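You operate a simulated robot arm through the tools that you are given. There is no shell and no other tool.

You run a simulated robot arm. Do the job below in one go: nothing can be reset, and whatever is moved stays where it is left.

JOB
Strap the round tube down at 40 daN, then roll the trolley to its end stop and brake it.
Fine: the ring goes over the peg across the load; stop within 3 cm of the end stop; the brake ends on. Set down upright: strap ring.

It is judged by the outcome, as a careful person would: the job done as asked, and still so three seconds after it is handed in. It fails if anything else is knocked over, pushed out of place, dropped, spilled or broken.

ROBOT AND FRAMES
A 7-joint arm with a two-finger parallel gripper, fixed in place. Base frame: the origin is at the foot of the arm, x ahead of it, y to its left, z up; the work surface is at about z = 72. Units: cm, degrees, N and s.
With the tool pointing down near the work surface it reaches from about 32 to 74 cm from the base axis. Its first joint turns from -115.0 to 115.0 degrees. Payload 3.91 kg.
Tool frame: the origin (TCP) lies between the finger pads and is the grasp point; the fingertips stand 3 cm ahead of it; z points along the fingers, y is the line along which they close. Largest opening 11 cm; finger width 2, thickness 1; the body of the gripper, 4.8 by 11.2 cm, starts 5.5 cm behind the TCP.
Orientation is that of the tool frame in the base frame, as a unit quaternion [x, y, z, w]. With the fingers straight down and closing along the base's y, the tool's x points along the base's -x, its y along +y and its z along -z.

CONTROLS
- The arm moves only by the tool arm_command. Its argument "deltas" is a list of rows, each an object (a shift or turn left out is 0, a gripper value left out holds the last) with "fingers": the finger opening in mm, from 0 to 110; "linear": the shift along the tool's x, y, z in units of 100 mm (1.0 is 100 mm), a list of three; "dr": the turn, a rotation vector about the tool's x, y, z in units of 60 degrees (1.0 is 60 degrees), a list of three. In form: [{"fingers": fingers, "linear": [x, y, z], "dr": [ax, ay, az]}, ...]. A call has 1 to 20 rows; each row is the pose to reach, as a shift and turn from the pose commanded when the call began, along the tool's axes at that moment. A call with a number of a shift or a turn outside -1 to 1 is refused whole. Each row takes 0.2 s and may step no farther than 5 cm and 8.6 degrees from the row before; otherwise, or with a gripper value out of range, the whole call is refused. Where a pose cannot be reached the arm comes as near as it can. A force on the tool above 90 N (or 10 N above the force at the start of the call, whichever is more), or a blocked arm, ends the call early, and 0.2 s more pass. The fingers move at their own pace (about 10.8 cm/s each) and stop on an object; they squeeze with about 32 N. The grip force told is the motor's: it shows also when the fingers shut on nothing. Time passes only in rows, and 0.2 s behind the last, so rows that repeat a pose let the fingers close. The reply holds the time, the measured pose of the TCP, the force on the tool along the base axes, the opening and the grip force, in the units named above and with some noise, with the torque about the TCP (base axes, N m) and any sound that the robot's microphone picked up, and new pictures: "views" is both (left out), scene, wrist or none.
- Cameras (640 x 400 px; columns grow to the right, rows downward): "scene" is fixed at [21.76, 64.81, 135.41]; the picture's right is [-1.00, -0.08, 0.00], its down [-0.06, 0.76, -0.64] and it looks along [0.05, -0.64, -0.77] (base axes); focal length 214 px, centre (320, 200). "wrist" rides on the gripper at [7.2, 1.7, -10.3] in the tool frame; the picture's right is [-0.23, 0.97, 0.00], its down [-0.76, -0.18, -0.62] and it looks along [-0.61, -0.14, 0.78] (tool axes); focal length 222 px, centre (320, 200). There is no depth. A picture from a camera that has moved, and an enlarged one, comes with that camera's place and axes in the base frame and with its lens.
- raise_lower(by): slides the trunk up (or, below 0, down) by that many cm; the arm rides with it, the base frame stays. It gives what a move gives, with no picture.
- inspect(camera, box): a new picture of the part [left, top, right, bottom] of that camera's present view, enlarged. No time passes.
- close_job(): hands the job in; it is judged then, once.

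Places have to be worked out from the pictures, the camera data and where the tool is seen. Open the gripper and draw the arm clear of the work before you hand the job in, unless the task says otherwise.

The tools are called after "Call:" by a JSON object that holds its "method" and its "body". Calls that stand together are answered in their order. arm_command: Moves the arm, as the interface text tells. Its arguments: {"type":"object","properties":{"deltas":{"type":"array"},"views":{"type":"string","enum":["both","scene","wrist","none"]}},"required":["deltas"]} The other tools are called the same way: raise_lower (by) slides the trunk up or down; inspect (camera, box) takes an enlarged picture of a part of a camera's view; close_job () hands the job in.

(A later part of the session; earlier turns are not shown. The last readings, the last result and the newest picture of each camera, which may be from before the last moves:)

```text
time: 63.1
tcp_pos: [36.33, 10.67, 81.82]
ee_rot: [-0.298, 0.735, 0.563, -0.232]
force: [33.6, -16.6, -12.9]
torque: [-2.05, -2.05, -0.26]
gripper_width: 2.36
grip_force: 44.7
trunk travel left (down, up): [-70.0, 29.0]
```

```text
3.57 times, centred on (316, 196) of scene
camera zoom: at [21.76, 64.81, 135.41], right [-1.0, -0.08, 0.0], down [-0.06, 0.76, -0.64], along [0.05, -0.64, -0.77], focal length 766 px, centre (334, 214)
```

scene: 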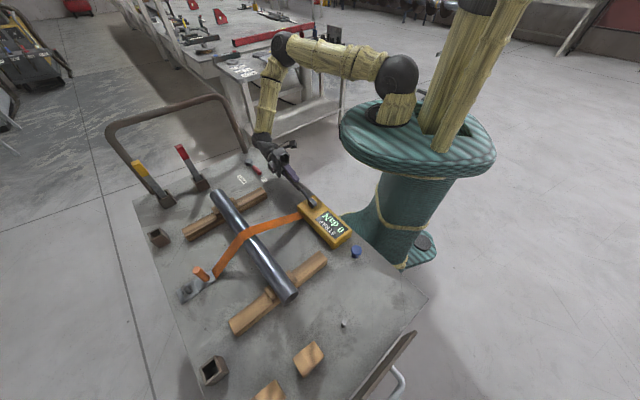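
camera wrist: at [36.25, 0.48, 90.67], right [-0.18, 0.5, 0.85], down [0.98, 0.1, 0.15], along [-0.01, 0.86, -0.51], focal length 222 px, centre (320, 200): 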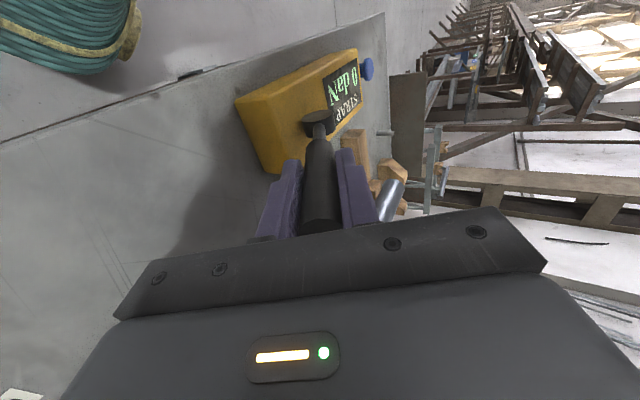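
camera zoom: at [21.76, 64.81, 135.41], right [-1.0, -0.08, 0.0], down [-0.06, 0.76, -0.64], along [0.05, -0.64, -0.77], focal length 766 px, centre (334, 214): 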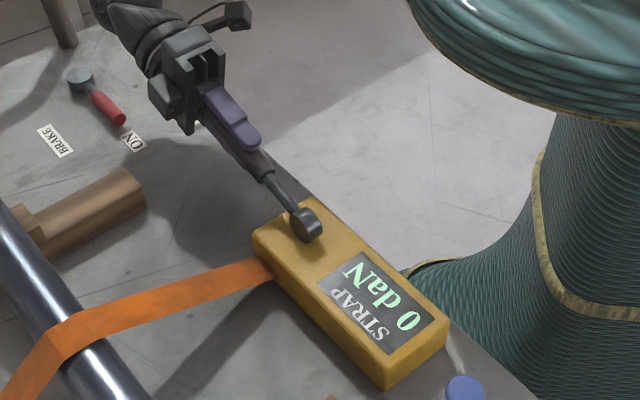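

The lever followed down to about 15°, but the display still reads 0, so a fuller stroke is probably needed. I'll loosen to a cage of 28 mm and keep pushing down to about 0° without tilting the tool further.

Call:
{"method": "arm_command", "body": {"deltas": [{"fingers": 28}, {"fingers": 28, "linear": [0, -0.08, 0.003]}, {"fingers": 28, "linear": [0, -0.152, 0.009]}, {"fingers": 28, "linear": [0, -0.23, 0.025]}, {"fingers": 28, "linear": [0, -0.31, 0.041]}], "views": "both"}}

Call:
{"method": "inspect", "body": {"camera": "scene", "box": [260, 140, 372, 252]}}

```text
time: 64.3
tcp_pos: [35.84, 10.49, 79.35]
ee_rot: [-0.299, 0.729, 0.568, -0.237]
force: [6.1, -5.9, 30.6]
torque: [2.15, 2.02, -0.06]
gripper_width: 3.02
grip_force: 44.8
trunk travel left (down, up): [-70.0, 29.0]
camera wrist: at [37.59, -1.45, 83.58], right [0.0, 0.33, 0.94], down [1.0, 0.08, -0.03], along [-0.08, 0.94, -0.33], focal length 222 px, centre (320, 200)
```

scene: 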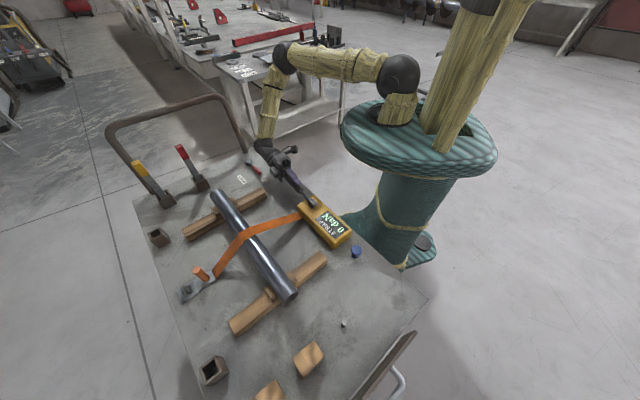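
wrist: 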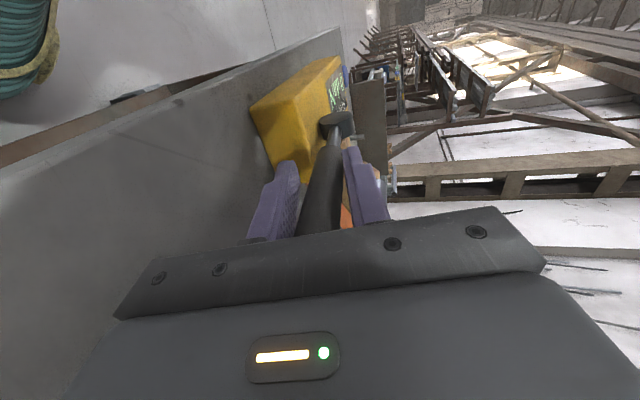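

```text
3.57 times, centred on (316, 196) of scene
camera zoom: at [21.76, 64.81, 135.41], right [-1.0, -0.08, 0.0], down [-0.06, 0.76, -0.64], along [0.05, -0.64, -0.77], focal length 766 px, centre (334, 214)
```

zoom: 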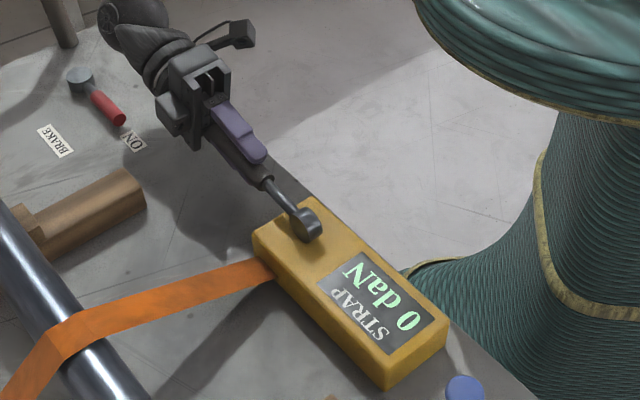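

The lever keeps following downward (now near 5°) and the display is still 0. I'll open the fingers here to see whether the lever springs back or stays.

Call:
{"method": "arm_command", "body": {"deltas": [{"fingers": 60}, {"fingers": 60}, {"fingers": 60}], "views": "both"}}

Call:
{"method": "inspect", "body": {"camera": "scene", "box": [260, 140, 372, 252]}}

```text
time: 65.1
tcp_pos: [35.8, 10.51, 79.01]
ee_rot: [-0.301, 0.731, 0.564, -0.237]
force: [-1.2, 0.5, 3.7]
torque: [0.12, 0.02, -0.02]
gripper_width: 6.16
grip_force: 2.3
trunk travel left (down, up): [-70.0, 29.0]
camera wrist: at [37.61, -1.42, 83.28], right [-0.01, 0.34, 0.94], down [1.0, 0.08, -0.02], along [-0.08, 0.94, -0.34], focal length 222 px, centre (320, 200)
```

scene: 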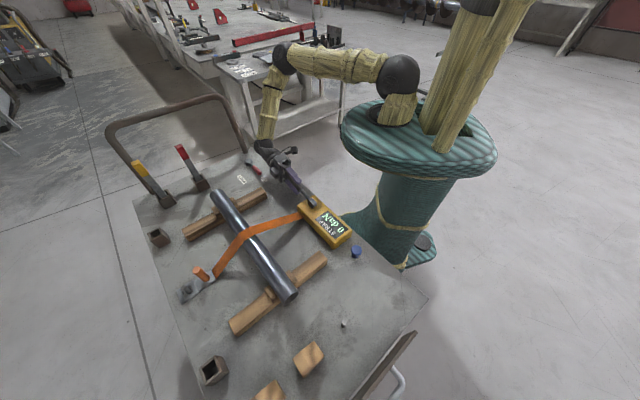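
wrist: 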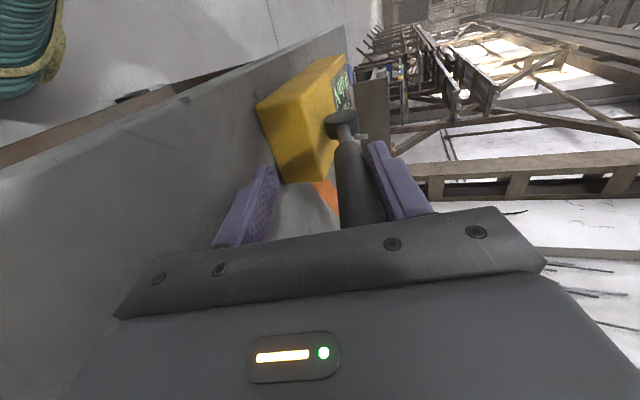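

```text
3.57 times, centred on (316, 196) of scene
camera zoom: at [21.76, 64.81, 135.41], right [-1.0, -0.08, 0.0], down [-0.06, 0.76, -0.64], along [0.05, -0.64, -0.77], focal length 766 px, centre (334, 214)
```

zoom: 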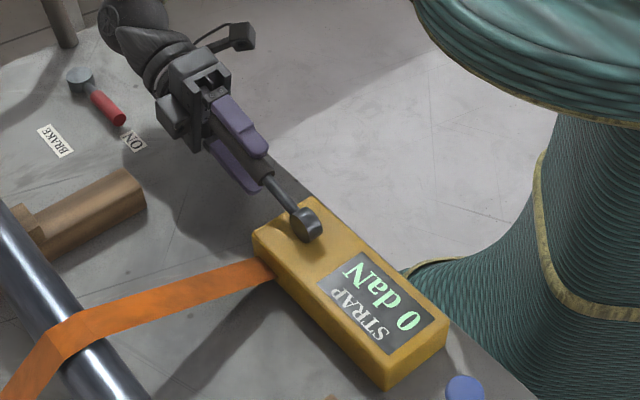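

When released, the lever sprang up against the upper finger, so it has a return spring and pumping means pressing it down. I'll withdraw the way I came, go vertical and press it down from above with closed fingers, which allows a longer stroke.

Call:
{"method": "arm_command", "body": {"deltas": [{"linear": [-0.017, 0.18, -0.018], "dr": [0.08, 0, 0]}, {"linear": [-0.034, 0.36, -0.036], "dr": [0.16, 0, 0]}, {"linear": [-0.05, 0.53, -0.053], "dr": [0.24, 0, 0]}], "views": "none"}}

Call:
{"method": "arm_command", "body": {"deltas": [{"linear": [0, 0, -0.2]}, {"linear": [0, 0, -0.5]}, {"linear": [0, 0, -0.8]}], "views": "both"}}

```text
time: 65.9
tcp_pos: [35.82, 11.4, 84.29]
ee_rot: [-0.328, 0.797, 0.467, -0.197]
force: [0.5, -0.4, 0.2]
torque: [0.0, -0.01, 0.01]
gripper_width: 5.99
grip_force: 0.1
trunk travel left (down, up): [-70.0, 29.0]
```

```text
time: 66.7
tcp_pos: [40.71, 6.51, 88.22]
ee_rot: [-0.328, 0.797, 0.468, -0.198]
force: [-0.1, 0.4, -0.4]
torque: [0.01, -0.01, 0.01]
gripper_width: 6.0
grip_force: 0.0
trunk travel left (down, up): [-70.0, 29.0]
camera wrist: at [41.43, -4.37, 94.72], right [-0.17, 0.5, 0.85], down [0.99, 0.09, 0.14], along [-0.01, 0.86, -0.51], focal length 222 px, centre (320, 200)
```

scene: 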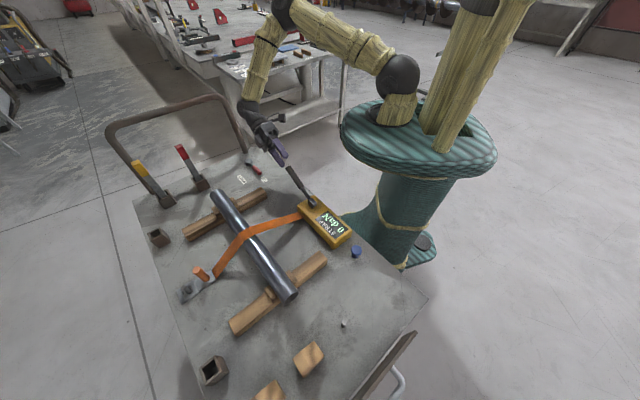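
wrist: 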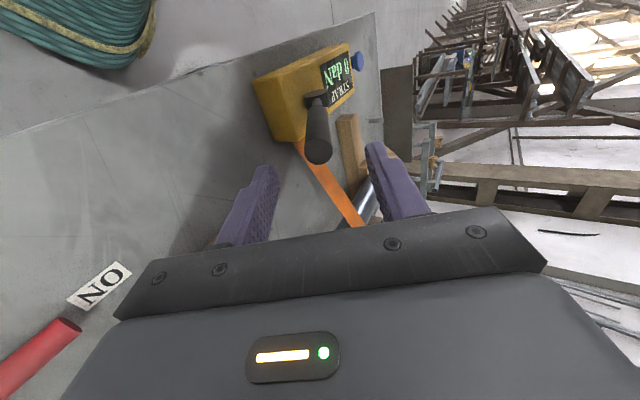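

The lever sprang back up on its own, and the display digit may have changed. Zooming in on it.

Call:
{"method": "inspect", "body": {"camera": "scene", "box": [300, 195, 356, 245]}}

Call:
{"method": "inspect", "body": {"camera": "wrist", "box": [240, 30, 400, 170]}}

```text
8.00 times, centred on (328, 220) of scene
camera zoom: at [21.76, 64.81, 135.41], right [-1.0, -0.08, 0.0], down [-0.06, 0.76, -0.64], along [0.05, -0.64, -0.77], focal length 1716 px, centre (256, 40)
```

zoom: 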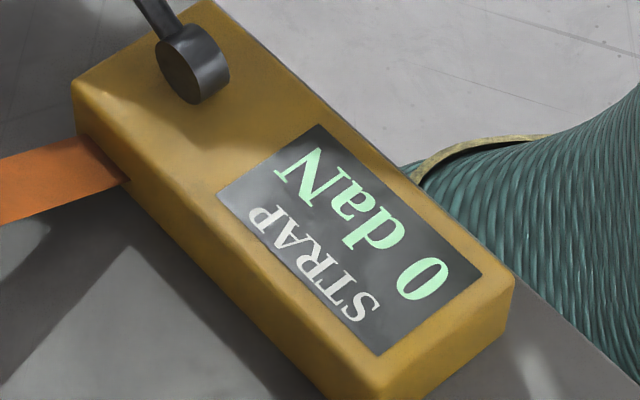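

```text
2.86 times, centred on (320, 100) of wrist
camera zoom: at [41.43, -4.37, 94.72], right [-0.17, 0.5, 0.85], down [0.99, 0.09, 0.14], along [-0.01, 0.86, -0.51], focal length 635 px, centre (320, 486)
```

zoom: 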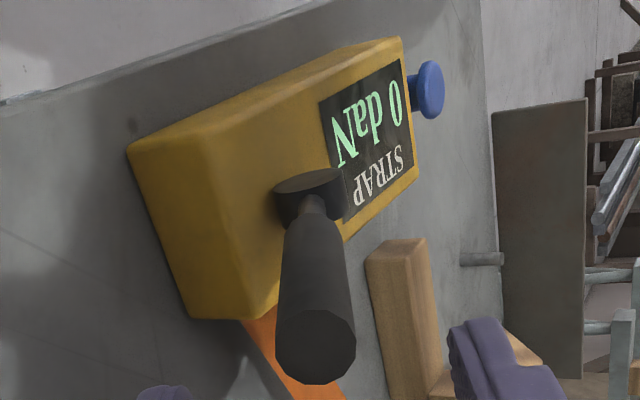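

Still 0 daN, so a fuller downstroke is needed. I'll rise and bring the tool back to vertical with fingers closed.

Call:
{"method": "arm_command", "body": {"deltas": [{"fingers": 0, "linear": [0, 0.27, -0.15]}, {"fingers": 0, "linear": [0, 0.54, -0.3]}, {"fingers": 0, "linear": [0, 0.79, -0.44]}], "views": "none"}}

Call:
{"method": "arm_command", "body": {"deltas": [{"dr": [0.14, 0, 0]}, {"dr": [0.28, 0, 0]}, {"dr": [0.42, 0, 0]}, {"dr": [0.56, 0, 0]}, {"dr": [0.7, 0, 0]}, {"dr": [0.84, 0, 0]}, {"dr": [0.98, 0, 0]}, {"dr": [1.0, 0, 0]}], "views": "wrist"}}

```text
time: 67.5
tcp_pos: [40.58, 6.86, 97.11]
ee_rot: [-0.328, 0.797, 0.467, -0.197]
force: [0.3, -0.7, 0.0]
torque: [-0.03, -0.02, -0.01]
gripper_width: 0.02
grip_force: 31.7
trunk travel left (down, up): [-70.0, 29.0]
```

```text
time: 69.3
tcp_pos: [40.9, 6.63, 97.01]
ee_rot: [-0.382, 0.924, 0.008, -0.006]
force: [-0.4, 0.0, 0.2]
torque: [0.0, 0.0, 0.0]
gripper_width: 0.0
grip_force: 31.8
trunk travel left (down, up): [-70.0, 29.0]
camera wrist: at [34.75, 2.72, 107.5], right [-0.53, 0.85, 0.01], down [0.67, 0.41, 0.61], along [0.52, 0.33, -0.79], focal length 222 px, centre (320, 200)
```

wrist: 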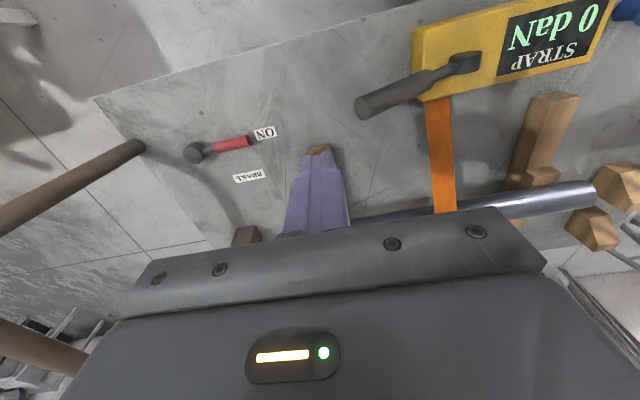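

The tool is vertical with fingers closed. I'll move over the handle at about (36.15, 10.9), just above contact.

Call:
{"method": "arm_command", "body": {"deltas": [{"linear": [0.02, 0.3, 0.0], "dr": [0.018, 0, 0]}, {"linear": [0.035, 0.637, 0.1], "dr": [0.018, 0, 0]}, {"linear": [0.035, 0.637, 0.5], "dr": [0.018, 0, 0]}, {"linear": [0.035, 0.637, 0.6], "dr": [0.018, 0, 0]}], "views": "both"}}

Call:
{"method": "inspect", "body": {"camera": "scene", "box": [260, 130, 372, 242]}}

```text
time: 70.3
tcp_pos: [35.95, 10.89, 91.52]
ee_rot: [-0.383, 0.924, -0.002, -0.003]
force: [-0.5, 0.2, 0.1]
torque: [0.01, 0.02, -0.03]
gripper_width: 0.0
grip_force: 31.7
trunk travel left (down, up): [-70.0, 29.0]
camera wrist: at [29.8, 7.03, 101.91], right [-0.53, 0.85, 0.0], down [0.67, 0.42, 0.62], along [0.53, 0.32, -0.79], focal length 222 px, centre (320, 200)
```

scene: 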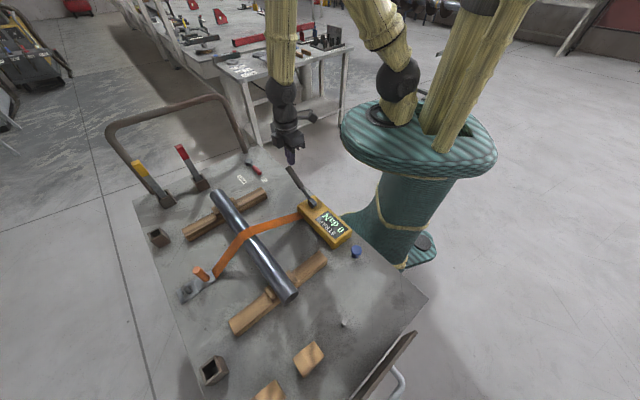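
wrist: 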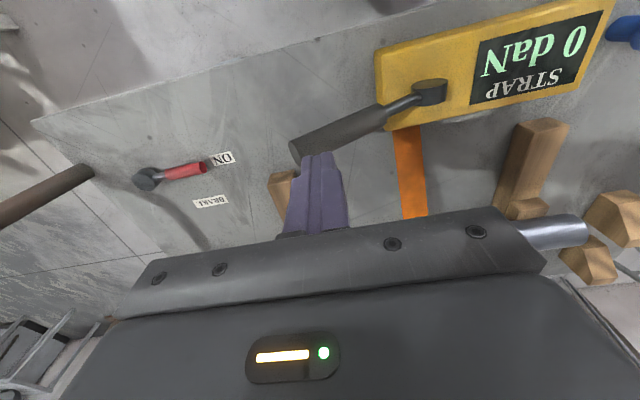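

```text
3.57 times, centred on (316, 186) of scene
camera zoom: at [21.76, 64.81, 135.41], right [-1.0, -0.08, 0.0], down [-0.06, 0.76, -0.64], along [0.05, -0.64, -0.77], focal length 766 px, centre (334, 250)
```

zoom: 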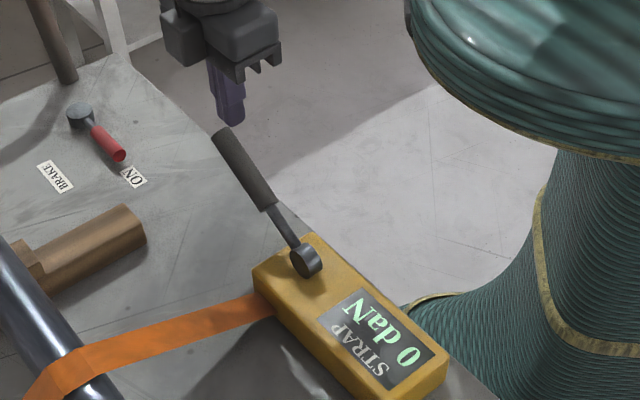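

The fingertips sit right over the handle about 2 cm from its end. I'll shift 0.7 cm toward the hub and press down steadily.

Call:
{"method": "arm_command", "body": {"deltas": [{"linear": [0, 0.07, 0.15]}, {"linear": [0, 0.07, 0.3]}, {"linear": [0, 0.07, 0.45]}, {"linear": [0, 0.07, 0.6]}, {"linear": [0, 0.07, 0.75]}, {"linear": [0, 0.07, 0.88]}, {"linear": [0, 0.07, 0.98]}], "views": "both"}}

Call:
{"method": "inspect", "body": {"camera": "scene", "box": [260, 130, 372, 242]}}

```text
time: 71.9
tcp_pos: [35.44, 11.05, 82.57]
ee_rot: [-0.383, 0.924, -0.003, 0.005]
force: [-11.4, -6.7, 75.9]
torque: [-0.04, -0.03, 0.05]
gripper_width: 0.01
grip_force: 32.1
trunk travel left (down, up): [-70.0, 29.0]
stopped in row 7: the force on the tool passed its limit at 111 N (the readings are from after the stop); the commanded pose is now the measured one
camera wrist: at [29.1, 7.17, 92.79], right [-0.53, 0.85, -0.01], down [0.66, 0.41, 0.63], along [0.54, 0.33, -0.78], focal length 222 px, centre (320, 200)
```

scene: 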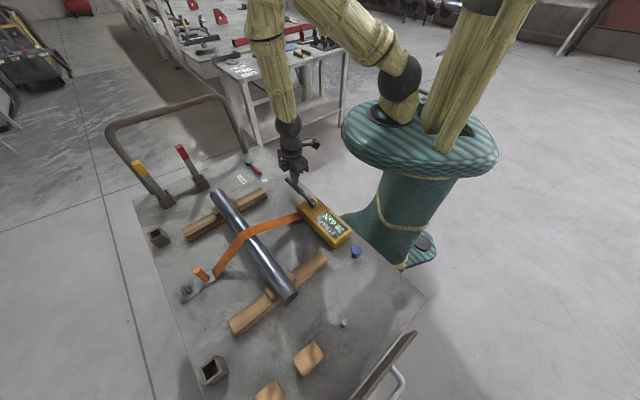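
wrist: 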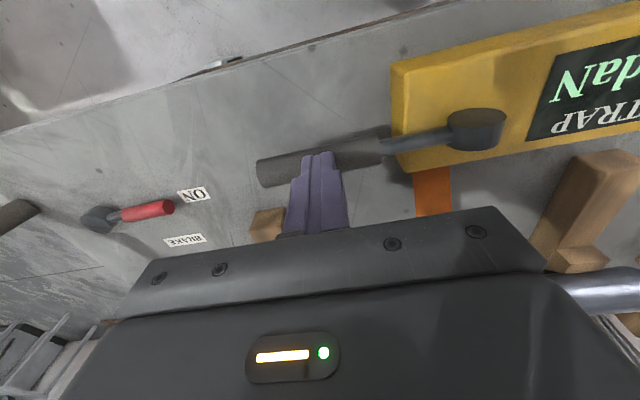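

```text
3.57 times, centred on (316, 186) of scene
camera zoom: at [21.76, 64.81, 135.41], right [-1.0, -0.08, 0.0], down [-0.06, 0.76, -0.64], along [0.05, -0.64, -0.77], focal length 766 px, centre (334, 250)
```

zoom: 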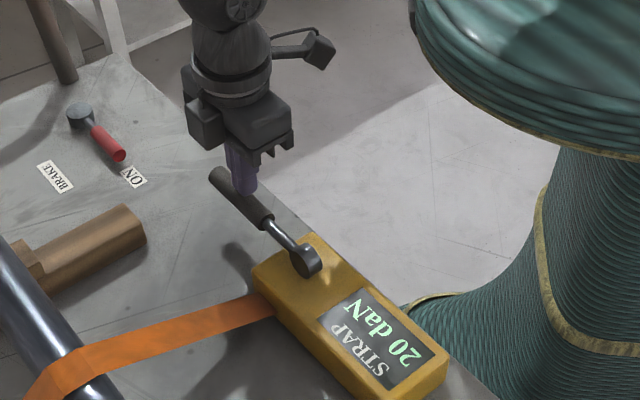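

The display now shows 20 daN with the lever at its bottom stop. I'll lift off so the lever can spring back, and check the reading.

Call:
{"method": "arm_command", "body": {"deltas": [{"linear": [0, 0, -0.2]}, {"linear": [0, 0, -0.4]}, {"linear": [0, 0, -0.6]}, {"linear": [0, 0, -0.75]}, {"linear": [0, 0, -0.9]}, {"linear": [0, 0, -0.9]}], "views": "wrist"}}

Call:
{"method": "inspect", "body": {"camera": "scene", "box": [260, 130, 372, 242]}}

```text
time: 73.3
tcp_pos: [35.84, 11.26, 90.99]
ee_rot: [-0.384, 0.923, -0.002, 0.004]
force: [-0.1, -0.7, 0.8]
torque: [-0.02, 0.02, 0.01]
gripper_width: 0.0
grip_force: 32.0
trunk travel left (down, up): [-70.0, 29.0]
camera wrist: at [29.37, 7.32, 101.36], right [-0.53, 0.85, -0.01], down [0.66, 0.41, 0.63], along [0.54, 0.33, -0.78], focal length 222 px, centre (320, 200)
```

wrist: 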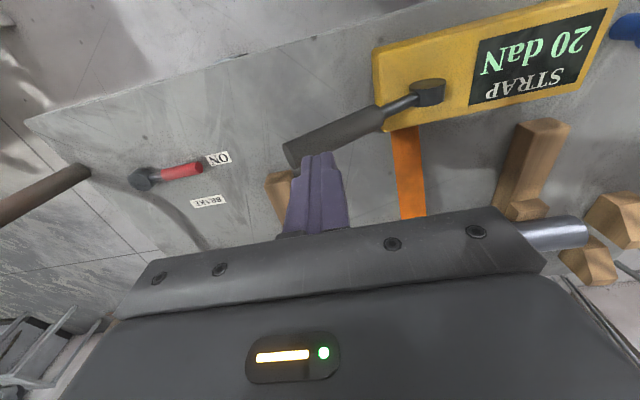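

```text
3.57 times, centred on (316, 186) of scene
camera zoom: at [21.76, 64.81, 135.41], right [-1.0, -0.08, 0.0], down [-0.06, 0.76, -0.64], along [0.05, -0.64, -0.77], focal length 766 px, centre (334, 250)
```

zoom: 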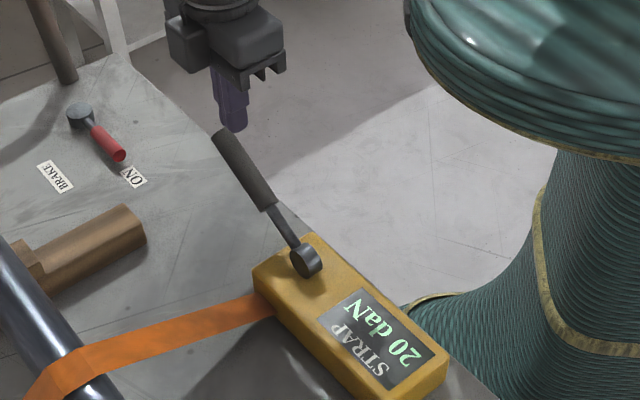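

One full stroke gives 20 daN and it holds. I'll make one more full stroke to reach 40.

Call:
{"method": "arm_command", "body": {"deltas": [{"linear": [0, 0, 0.15]}, {"linear": [0, 0, 0.3]}, {"linear": [0, 0, 0.45]}, {"linear": [0, 0, 0.6]}, {"linear": [0, 0, 0.72]}, {"linear": [0, 0, 0.8]}, {"linear": [0, 0, 0.84]}], "views": "wrist"}}

Call:
{"method": "inspect", "body": {"camera": "scene", "box": [260, 130, 372, 242]}}

```text
time: 74.9
tcp_pos: [35.89, 11.1, 82.86]
ee_rot: [-0.382, 0.924, -0.002, 0.004]
force: [3.4, -1.4, 3.1]
torque: [-0.1, -0.14, 0.05]
gripper_width: 0.0
grip_force: 32.2
trunk travel left (down, up): [-70.0, 29.0]
camera wrist: at [29.49, 7.21, 93.03], right [-0.53, 0.85, -0.01], down [0.66, 0.41, 0.63], along [0.54, 0.33, -0.78], focal length 222 px, centre (320, 200)
```

wrist: 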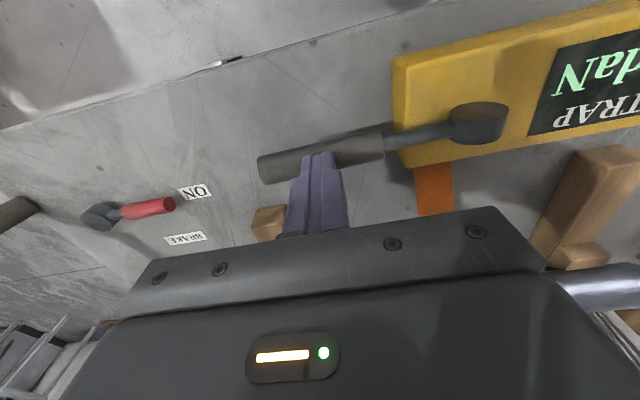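

```text
3.57 times, centred on (316, 186) of scene
camera zoom: at [21.76, 64.81, 135.41], right [-1.0, -0.08, 0.0], down [-0.06, 0.76, -0.64], along [0.05, -0.64, -0.77], focal length 766 px, centre (334, 250)
```

zoom: 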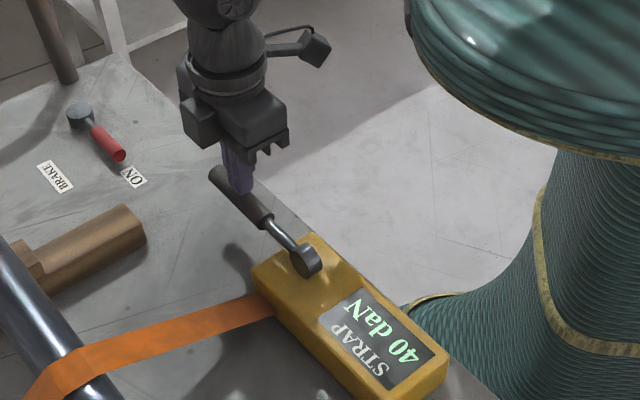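

The display reads 40 daN. I'll lift off the lever slowly and check that it holds.

Call:
{"method": "arm_command", "body": {"deltas": [{"linear": [0, 0, -0.2]}, {"linear": [0, 0, -0.4]}, {"linear": [0, 0, -0.6]}, {"linear": [0, 0, -0.8]}, {"linear": [0, 0, -1.0]}], "views": "none"}}

Call:
{"method": "arm_command", "body": {"deltas": [{"linear": [0, 0, -0.4]}, {"linear": [0, 0, -0.8]}], "views": "both"}}

Call:
{"method": "inspect", "body": {"camera": "scene", "box": [150, 150, 372, 310]}}

Call:
{"method": "inspect", "body": {"camera": "wrist", "box": [100, 120, 300, 230]}}

```text
time: 76.1
tcp_pos: [35.72, 11.43, 92.84]
ee_rot: [-0.382, 0.924, -0.003, 0.003]
force: [0.3, 0.5, -0.5]
torque: [0.01, 0.01, 0.03]
gripper_width: 0.01
grip_force: 32.2
trunk travel left (down, up): [-70.0, 29.0]
```

```text
time: 76.7
tcp_pos: [35.64, 11.3, 100.56]
ee_rot: [-0.382, 0.924, -0.003, 0.003]
force: [0.0, 0.5, 0.2]
torque: [-0.02, 0.0, 0.03]
gripper_width: 0.0
grip_force: 32.3
trunk travel left (down, up): [-70.0, 29.0]
camera wrist: at [29.21, 7.31, 110.87], right [-0.53, 0.85, -0.01], down [0.66, 0.41, 0.63], along [0.54, 0.33, -0.78], focal length 222 px, centre (320, 200)
```

scene: 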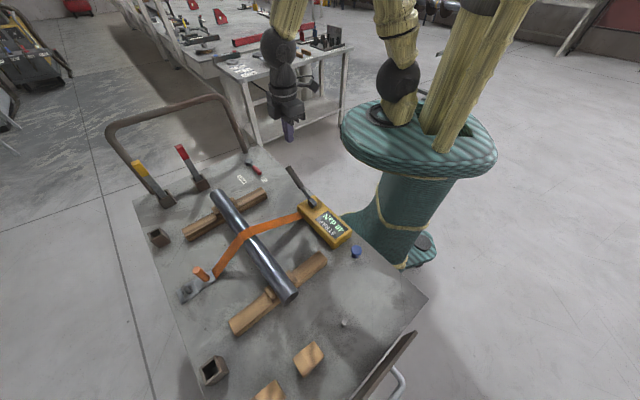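
wrist: 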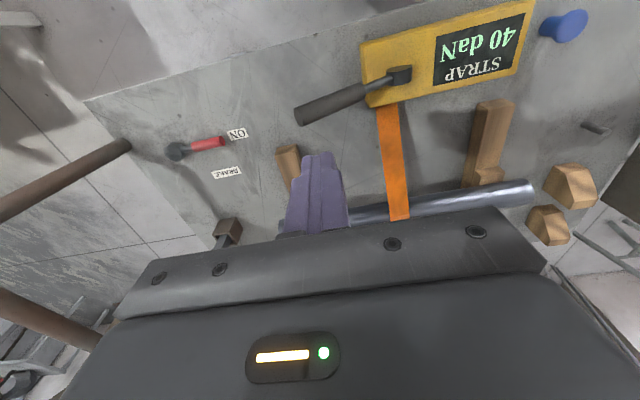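

```text
2.50 times, centred on (261, 230) of scene
camera zoom: at [21.76, 64.81, 135.41], right [-1.0, -0.08, 0.0], down [-0.06, 0.76, -0.64], along [0.05, -0.64, -0.77], focal length 536 px, centre (468, 125)
```

zoom: 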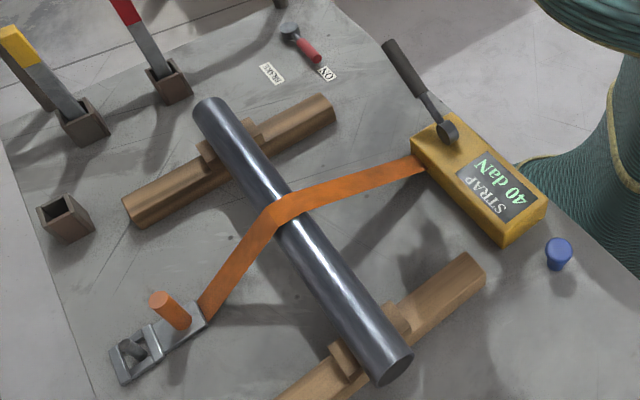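

```text
3.20 times, centred on (200, 175) of wrist
camera zoom: at [29.21, 7.31, 110.87], right [-0.53, 0.85, -0.01], down [0.66, 0.41, 0.63], along [0.54, 0.33, -0.78], focal length 711 px, centre (704, 280)
```

zoom: 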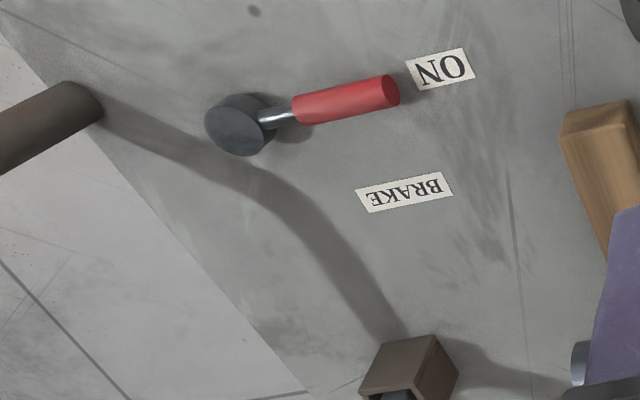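

The strap reads 40 daN and holds, and the ring stays on the peg. The brake hub is at about (58.6, -5.4), and its handle runs to about (52, 1.6) at z≈74.5, pointing at ON. I'll move above the handle with the fingers set to close across it.

Call:
{"method": "arm_command", "body": {"deltas": [{"linear": [-0.07, -0.3, 0], "dr": [0, 0, 0.14]}, {"linear": [-0.14, -0.6, 0], "dr": [0, 0, 0.28]}, {"linear": [-0.23, -0.98, 0], "dr": [0, 0, 0.42]}, {"linear": [-0.23, -0.98, 0], "dr": [0, 0, 0.56]}, {"linear": [-0.23, -0.98, 0], "dr": [0, 0, 0.7]}, {"linear": [-0.23, -0.98, 0], "dr": [0, 0, 0.84]}, {"linear": [-0.23, -0.98, 0], "dr": [0, 0, 0.98]}], "views": "none"}}

Call:
{"method": "arm_command", "body": {"deltas": [{"fingers": 50, "linear": [-0.35, -0.12, 0], "dr": [0, 0, 0.14]}, {"fingers": 50, "linear": [-0.7, -0.24, 0], "dr": [0, 0, 0.28]}, {"fingers": 50, "linear": [-1.0, -0.36, 0], "dr": [0, 0, 0.42]}, {"fingers": 50, "linear": [-1.0, -0.36, 0], "dr": [0, 0, 0.545]}], "views": "both"}}

```text
time: 78.3
tcp_pos: [44.17, 6.02, 100.76]
ee_rot: [0.122, 0.992, -0.001, 0.004]
force: [0.9, 0.8, 0.0]
torque: [0.0, 0.0, 0.04]
gripper_width: 0.04
grip_force: 32.5
trunk travel left (down, up): [-70.0, 29.0]
```

```text
time: 79.3
tcp_pos: [53.32, 0.15, 100.9]
ee_rot: [0.396, 0.918, 0.001, 0.005]
force: [0.6, 0.6, -0.3]
torque: [0.03, 0.02, 0.01]
gripper_width: 5.02
grip_force: 0.0
trunk travel left (down, up): [-70.0, 29.0]
camera wrist: at [49.4, 6.59, 111.2], right [0.86, 0.5, 0.01], down [0.39, -0.67, 0.63], along [0.32, -0.54, -0.78], focal length 222 px, centre (320, 200)
```

scene: 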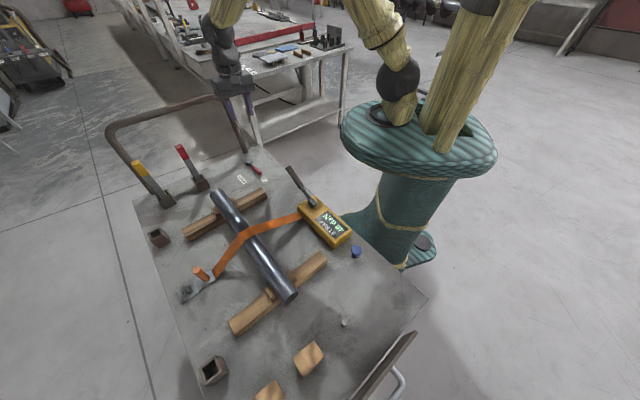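
wrist: 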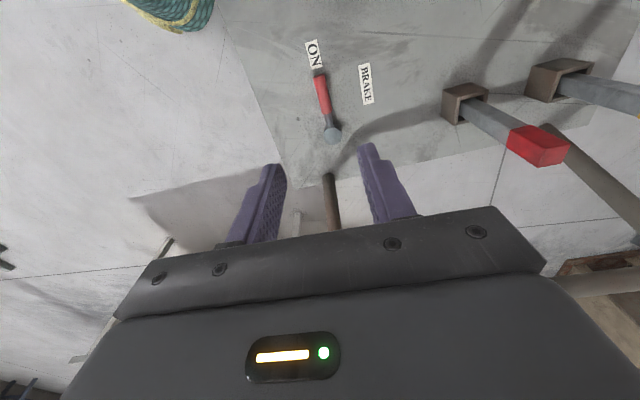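

The handle is right on the tool's centreline. I'll descend in stages to just above it.

Call:
{"method": "arm_command", "body": {"deltas": [{"linear": [0, 0.015, 0.4], "dr": [0.006, 0.008, 0]}, {"linear": [0, 0.015, 0.8], "dr": [0.006, 0.008, 0]}, {"linear": [0, 0.015, 1.0], "dr": [0.006, 0.008, 0]}], "views": "none"}}

Call:
{"method": "arm_command", "body": {"deltas": [{"linear": [0, 0, 0.4]}, {"linear": [0, 0, 0.8]}, {"linear": [0, 0, 1.0]}], "views": "both"}}

Call:
{"method": "inspect", "body": {"camera": "scene", "box": [200, 90, 312, 202]}}

```text
time: 80.1
tcp_pos: [53.37, 0.16, 90.64]
ee_rot: [0.396, 0.918, -0.001, 0.0]
force: [-1.2, -1.4, -0.9]
torque: [-0.01, -0.01, 0.02]
gripper_width: 5.02
grip_force: 0.1
trunk travel left (down, up): [-70.0, 29.0]
```

```text
time: 80.9
tcp_pos: [53.5, -0.09, 80.74]
ee_rot: [0.395, 0.919, 0.0, -0.001]
force: [-0.1, -0.3, -0.1]
torque: [-0.04, 0.03, 0.03]
gripper_width: 5.03
grip_force: 0.0
trunk travel left (down, up): [-70.0, 29.0]
camera wrist: at [49.69, 6.36, 90.98], right [0.86, 0.51, 0.0], down [0.4, -0.67, 0.62], along [0.31, -0.54, -0.78], focal length 222 px, centre (320, 200)
```

scene: 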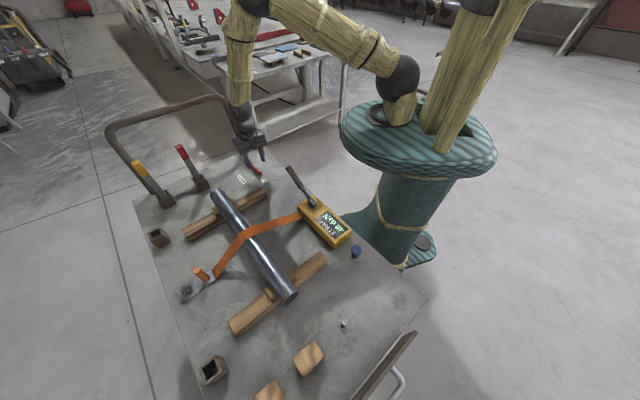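
wrist: 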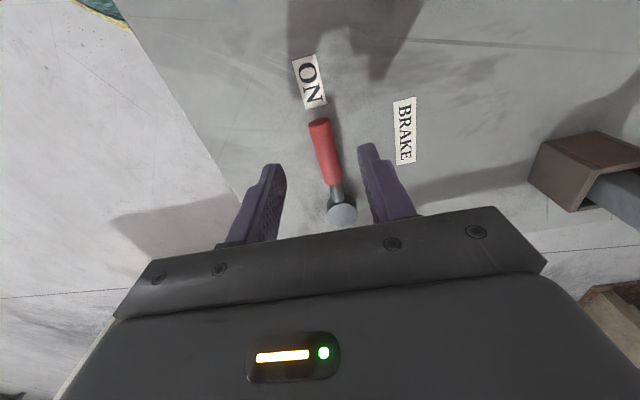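

```text
3.57 times, centred on (256, 146) of scene
camera zoom: at [21.76, 64.81, 135.41], right [-1.0, -0.08, 0.0], down [-0.06, 0.76, -0.64], along [0.05, -0.64, -0.77], focal length 766 px, centre (549, 393)
```

zoom: 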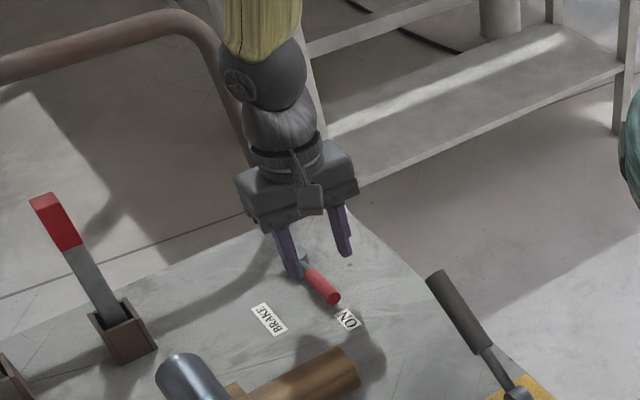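

The handle is centred. I'll lower to z≈76 and grip it.

Call:
{"method": "arm_command", "body": {"deltas": [{"linear": [0, 0.01, 0.2]}, {"linear": [0, 0.01, 0.38]}, {"linear": [0, 0.01, 0.47]}, {"fingers": 0, "linear": [0, 0.01, 0.47]}, {"fingers": 0, "linear": [0, 0.01, 0.47]}, {"fingers": 0, "linear": [0, 0.01, 0.47]}], "views": "wrist"}}

```text
time: 82.3
tcp_pos: [53.51, 0.29, 76.04]
ee_rot: [0.394, 0.919, 0.0, 0.0]
force: [5.1, 3.8, -4.2]
torque: [-0.06, -0.27, 0.98]
gripper_width: 1.75
grip_force: 44.5
trunk travel left (down, up): [-70.0, 29.0]
camera wrist: at [49.67, 6.69, 86.35], right [0.86, 0.51, 0.0], down [0.4, -0.67, 0.62], along [0.32, -0.54, -0.78], focal length 222 px, centre (320, 200)
```

wrist: 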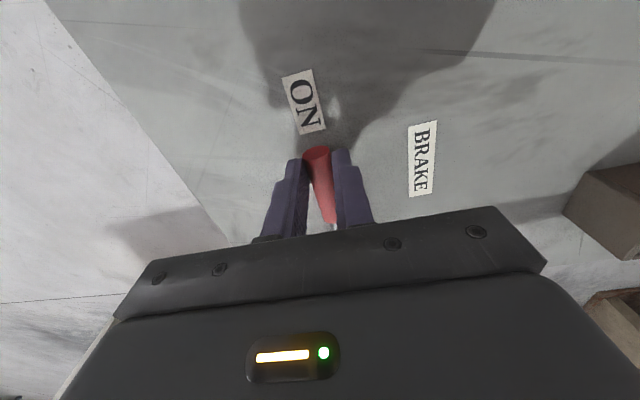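

The brake handle is gripped (1.75 cm). I'll first try swinging it toward the BRAKE label (+l) by a small angle and watch the forces.

Call:
{"method": "arm_command", "body": {"deltas": [{"linear": [-0.001, 0.041, 0], "dr": [0, 0, 0.05]}, {"linear": [-0.004, 0.082, 0], "dr": [0, 0, 0.1]}, {"linear": [-0.0097, 0.123, 0], "dr": [0, 0, 0.15]}], "views": "wrist"}}

```text
time: 83.1
tcp_pos: [53.73, 0.38, 76.04]
ee_rot: [0.469, 0.883, -0.004, -0.004]
force: [-37.5, -35.3, 1.0]
torque: [-1.2, 0.68, 1.16]
gripper_width: 2.13
grip_force: 45.2
trunk travel left (down, up): [-70.0, 29.0]
camera wrist: at [51.1, 7.31, 86.37], right [0.93, 0.36, -0.01], down [0.29, -0.73, 0.62], along [0.21, -0.58, -0.78], focal length 222 px, centre (320, 200)
```

wrist: 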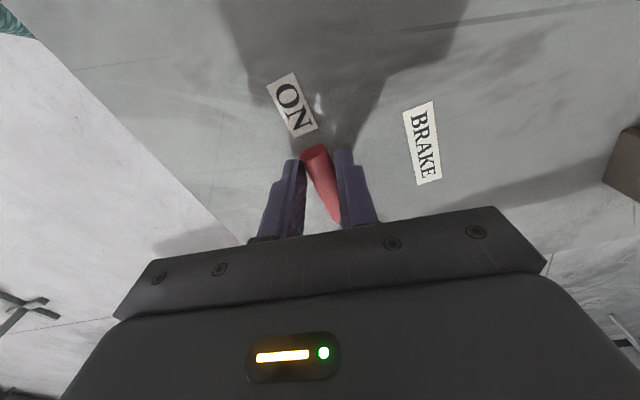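

That way is blocked (about 50 N), so ON is at that stop. I'll swing it the other way, toward the robot side.

Call:
{"method": "arm_command", "body": {"deltas": [{"linear": [-0.0076, -0.109, 0], "dr": [0, 0, -0.133]}, {"linear": [-0.0304, -0.216, 0], "dr": [0, 0, -0.267]}, {"linear": [-0.0678, -0.319, 0], "dr": [0, 0, -0.4]}, {"linear": [-0.119, -0.4155, 0], "dr": [0, 0, -0.533]}], "views": "both"}}

```text
time: 84.1
tcp_pos: [51.61, -2.25, 76.08]
ee_rot: [0.202, 0.979, 0.0, 0.0]
force: [-4.0, -0.9, -4.0]
torque: [0.4, 0.62, -0.3]
gripper_width: 1.79
grip_force: 45.6
trunk travel left (down, up): [-70.0, 29.0]
camera wrist: at [45.65, 2.2, 86.38], right [0.59, 0.8, 0.0], down [0.63, -0.47, 0.62], along [0.5, -0.37, -0.78], focal length 222 px, centre (320, 200)
```

scene: 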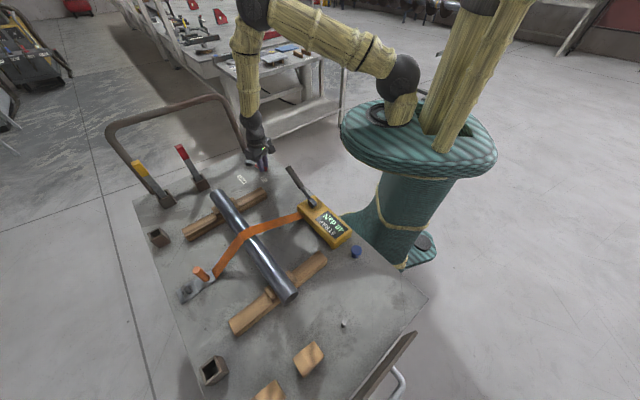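
wrist: 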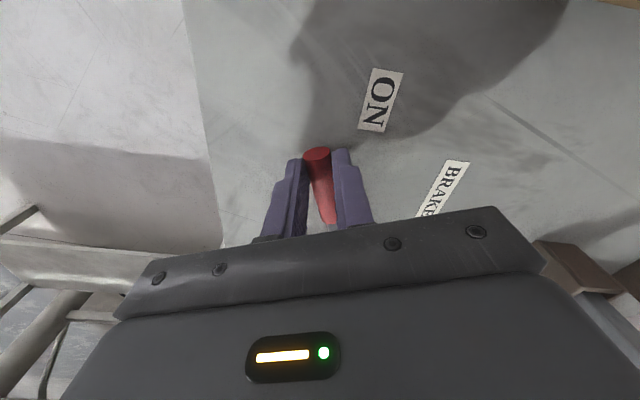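

The handle swings freely this way. I'll continue rotating it another 32°.

Call:
{"method": "arm_command", "body": {"deltas": [{"linear": [-0.0076, -0.109, 0], "dr": [0, 0, -0.133]}, {"linear": [-0.0304, -0.216, 0], "dr": [0, 0, -0.267]}, {"linear": [-0.0678, -0.319, 0], "dr": [0, 0, -0.4]}, {"linear": [-0.119, -0.4155, 0], "dr": [0, 0, -0.533]}], "views": "wrist"}}

```text
time: 85.1
tcp_pos: [50.98, -6.71, 76.05]
ee_rot: [-0.073, 0.997, 0.0, -0.001]
force: [-0.6, -10.1, -19.1]
torque: [-0.06, -1.03, -0.77]
gripper_width: 1.77
grip_force: 45.2
trunk travel left (down, up): [-70.0, 29.0]
camera wrist: at [43.58, -6.16, 86.4], right [0.08, 1.0, 0.0], down [0.78, -0.06, 0.62], along [0.62, -0.05, -0.78], focal length 222 px, centre (320, 200)
```

wrist: 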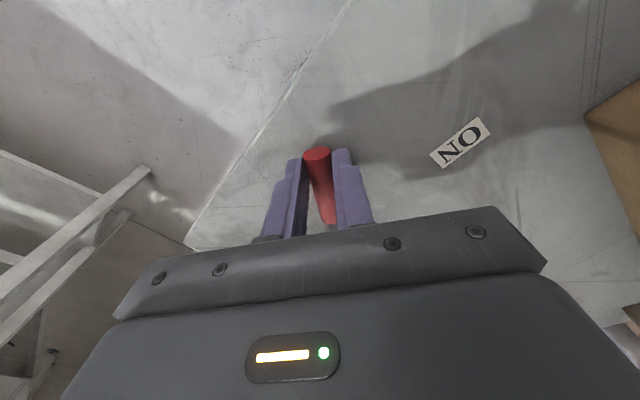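

It's about 55° off ON and still free. I'll continue toward the off stop.

Call:
{"method": "arm_command", "body": {"deltas": [{"linear": [-0.0076, -0.109, 0], "dr": [0, 0, -0.133]}, {"linear": [-0.0304, -0.216, 0], "dr": [0, 0, -0.267]}, {"linear": [-0.0678, -0.319, 0], "dr": [0, 0, -0.4]}, {"linear": [-0.119, -0.4155, 0], "dr": [0, 0, -0.533]}], "views": "both"}}

```text
time: 86.1
tcp_pos: [52.76, -10.85, 76.14]
ee_rot: [-0.346, 0.938, 0.0, -0.002]
force: [-10.0, -17.7, -9.1]
torque: [-0.4, 0.31, -0.75]
gripper_width: 1.78
grip_force: 45.6
trunk travel left (down, up): [-70.0, 29.0]
camera wrist: at [46.1, -14.24, 86.45], right [-0.46, 0.89, 0.0], down [0.7, 0.36, 0.62], along [0.55, 0.28, -0.78], focal length 222 px, centre (320, 200)
```

scene: 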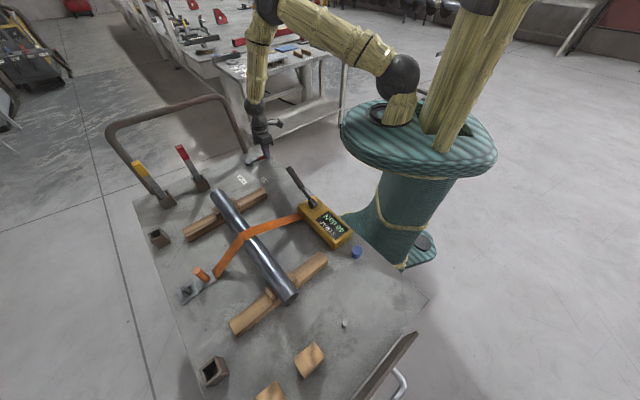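
wrist: 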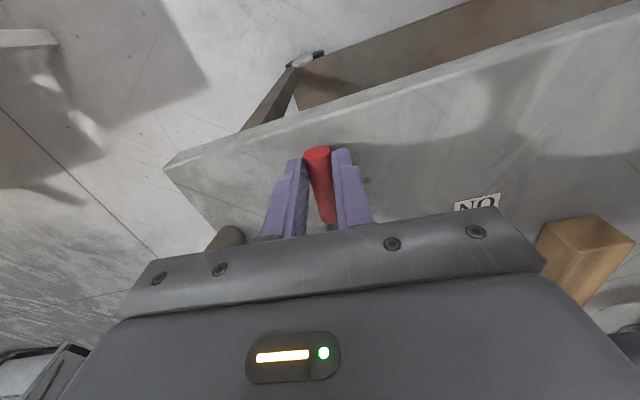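

The brake handle is now about 87° off ON. This view also shows the trolley's side below the deck, so I'll look for the end stop there.

Call:
{"method": "inspect", "body": {"camera": "wrist", "box": [160, 0, 480, 180]}}

Call:
{"method": "inspect", "body": {"camera": "wrist", "box": [400, 0, 640, 140]}}

```text
2.00 times, centred on (320, 90) of wrist
camera zoom: at [46.1, -14.24, 86.45], right [-0.46, 0.89, 0.0], down [0.7, 0.36, 0.62], along [0.55, 0.28, -0.78], focal length 444 px, centre (320, 420)
```

zoom: 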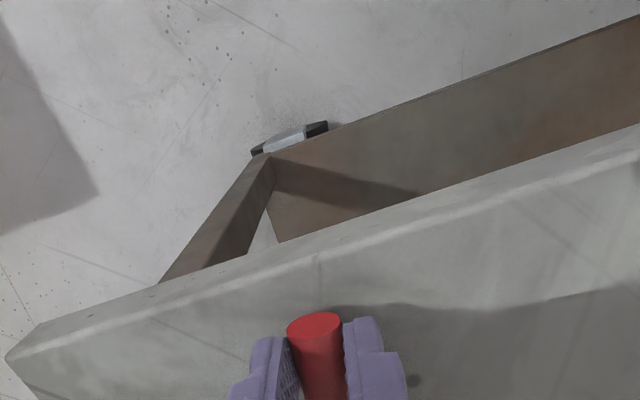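

```text
2.67 times, centred on (520, 70) of wrist
camera zoom: at [46.1, -14.24, 86.45], right [-0.46, 0.89, 0.0], down [0.7, 0.36, 0.62], along [0.55, 0.28, -0.78], focal length 592 px, centre (-213, 547)
```

zoom: 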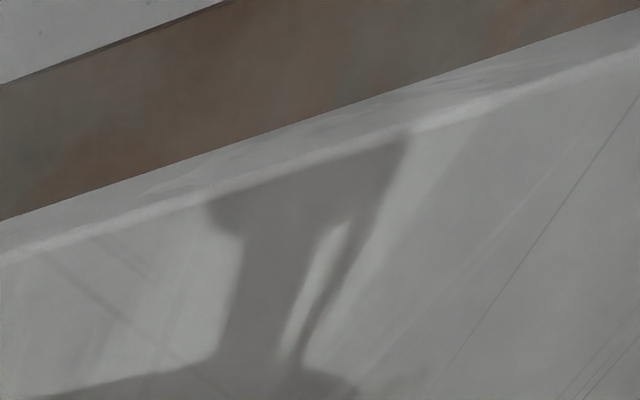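

No stop is visible from here, so I'll find it by feel when rolling. I'll release the brake handle, lift off, and check that it stays at off.

Call:
{"method": "arm_command", "body": {"deltas": [{"fingers": 45}, {"fingers": 45}, {"fingers": 45, "linear": [0, 0, -0.1]}, {"fingers": 45, "linear": [0, 0, -0.4]}, {"fingers": 45, "linear": [0, 0, -0.8]}, {"fingers": 45, "linear": [0, 0, -1.0]}], "views": "both"}}

Call:
{"method": "inspect", "body": {"camera": "scene", "box": [200, 110, 312, 222]}}

```text
time: 87.5
tcp_pos: [52.99, -10.32, 86.1]
ee_rot: [-0.345, 0.939, 0.0, -0.001]
force: [0.2, 0.2, -0.3]
torque: [-0.01, -0.02, 0.0]
gripper_width: 4.51
grip_force: 0.1
trunk travel left (down, up): [-70.0, 29.0]
camera wrist: at [46.32, -13.82, 96.51], right [-0.46, 0.89, 0.0], down [0.7, 0.36, 0.62], along [0.55, 0.29, -0.78], focal length 222 px, centre (320, 200)
```

scene: 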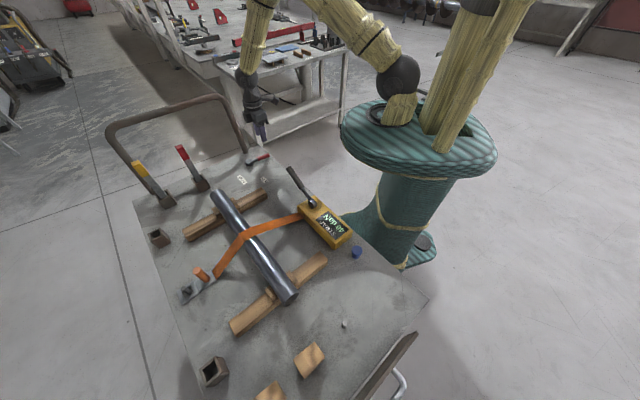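
wrist: 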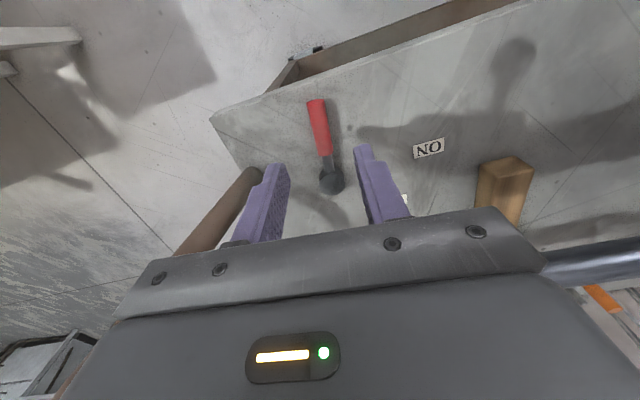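

```text
3.57 times, centred on (256, 166) of scene
camera zoom: at [21.76, 64.81, 135.41], right [-1.0, -0.08, 0.0], down [-0.06, 0.76, -0.64], along [0.05, -0.64, -0.77], focal length 766 px, centre (549, 321)
```

zoom: 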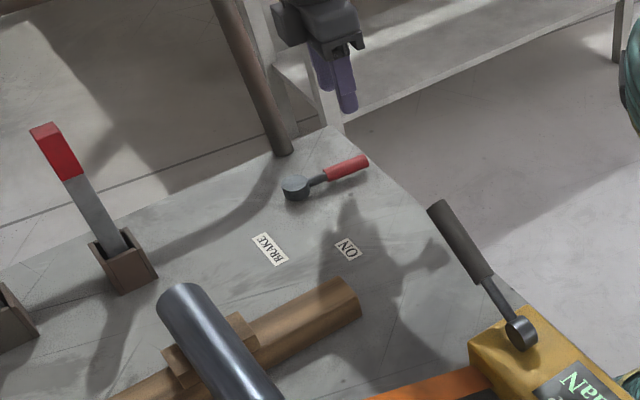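

The brake handle stays at off. Next I'll go to the silver handle on the end board at about (9.8, 68, 78), rising first and travelling above the deck.

Call:
{"method": "arm_command", "body": {"deltas": [{"linear": [0, 0, -0.4], "dr": [0, 0, -0.04]}, {"linear": [0, 0, -0.8], "dr": [0, 0, -0.077]}, {"linear": [0, 0, -1.0], "dr": [0, 0, -0.077]}], "views": "none"}}

Call:
{"method": "arm_command", "body": {"deltas": [{"linear": [-0.09, 0.32, -0.25]}, {"linear": [-0.18, 0.64, -0.5]}, {"linear": [-0.276, 0.955, -0.8]}], "views": "none"}}

Call:
{"method": "arm_command", "body": {"deltas": [{"linear": [-0.12, 0.45, 0]}, {"linear": [-0.276, 0.955, 0]}], "views": "none"}}

Call:
{"method": "arm_command", "body": {"deltas": [{"linear": [-0.12, 0.45, 0]}, {"linear": [-0.25, 0.93, 0]}, {"linear": [-0.276, 0.955, 0]}], "views": "none"}}

Call:
{"method": "arm_command", "body": {"deltas": [{"linear": [-0.12, 0.45, 0]}, {"linear": [-0.25, 0.93, 0]}, {"linear": [-0.276, 0.955, 0]}], "views": "none"}}

Call:
{"method": "arm_command", "body": {"deltas": [{"linear": [-0.12, 0.45, 0]}, {"linear": [-0.25, 0.93, 0]}, {"linear": [-0.276, 0.955, 0]}], "views": "wrist"}}

```text
time: 88.3
tcp_pos: [52.96, -10.39, 96.27]
ee_rot: [-0.383, 0.924, -0.001, -0.001]
force: [0.5, -0.4, 0.0]
torque: [-0.01, 0.02, -0.01]
gripper_width: 4.48
grip_force: 0.0
trunk travel left (down, up): [-70.0, 29.0]
```

```text
time: 89.1
tcp_pos: [47.71, -1.93, 104.14]
ee_rot: [-0.383, 0.924, 0.0, -0.001]
force: [-0.6, 0.0, 0.2]
torque: [-0.02, -0.01, 0.03]
gripper_width: 4.5
grip_force: 0.1
trunk travel left (down, up): [-70.0, 29.0]
```

```text
refused: row 2 steps farther than a row can; nothing moved
```

```text
time: 89.9
tcp_pos: [43.33, 6.67, 103.87]
ee_rot: [-0.382, 0.924, 0.0, -0.001]
force: [-0.1, -0.1, -0.2]
torque: [-0.02, 0.02, -0.01]
gripper_width: 4.49
grip_force: 0.0
trunk travel left (down, up): [-70.0, 29.0]
```

```text
time: 90.7
tcp_pos: [38.23, 15.53, 104.32]
ee_rot: [-0.381, 0.924, 0.0, -0.002]
force: [0.2, -0.1, 0.2]
torque: [-0.01, -0.01, -0.03]
gripper_width: 4.49
grip_force: 0.1
trunk travel left (down, up): [-70.0, 29.0]
```

```text
time: 91.5
tcp_pos: [33.59, 24.29, 104.25]
ee_rot: [-0.383, 0.924, 0.0, -0.001]
force: [0.1, 0.6, -0.6]
torque: [-0.05, 0.01, 0.0]
gripper_width: 4.53
grip_force: 0.1
trunk travel left (down, up): [-70.0, 29.0]
camera wrist: at [27.21, 20.3, 114.57], right [-0.53, 0.85, 0.0], down [0.67, 0.41, 0.62], along [0.53, 0.33, -0.78], focal length 222 px, centre (320, 200)
```

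wrist: 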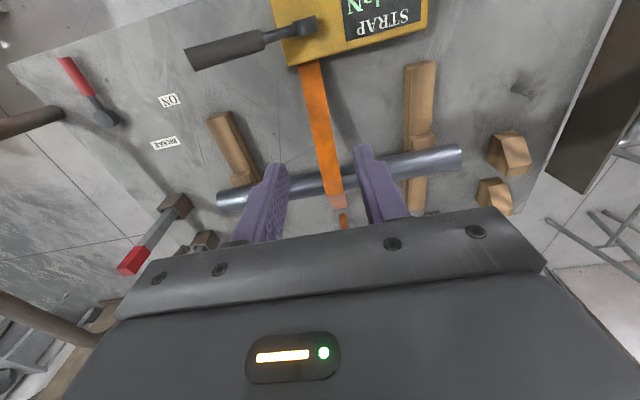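

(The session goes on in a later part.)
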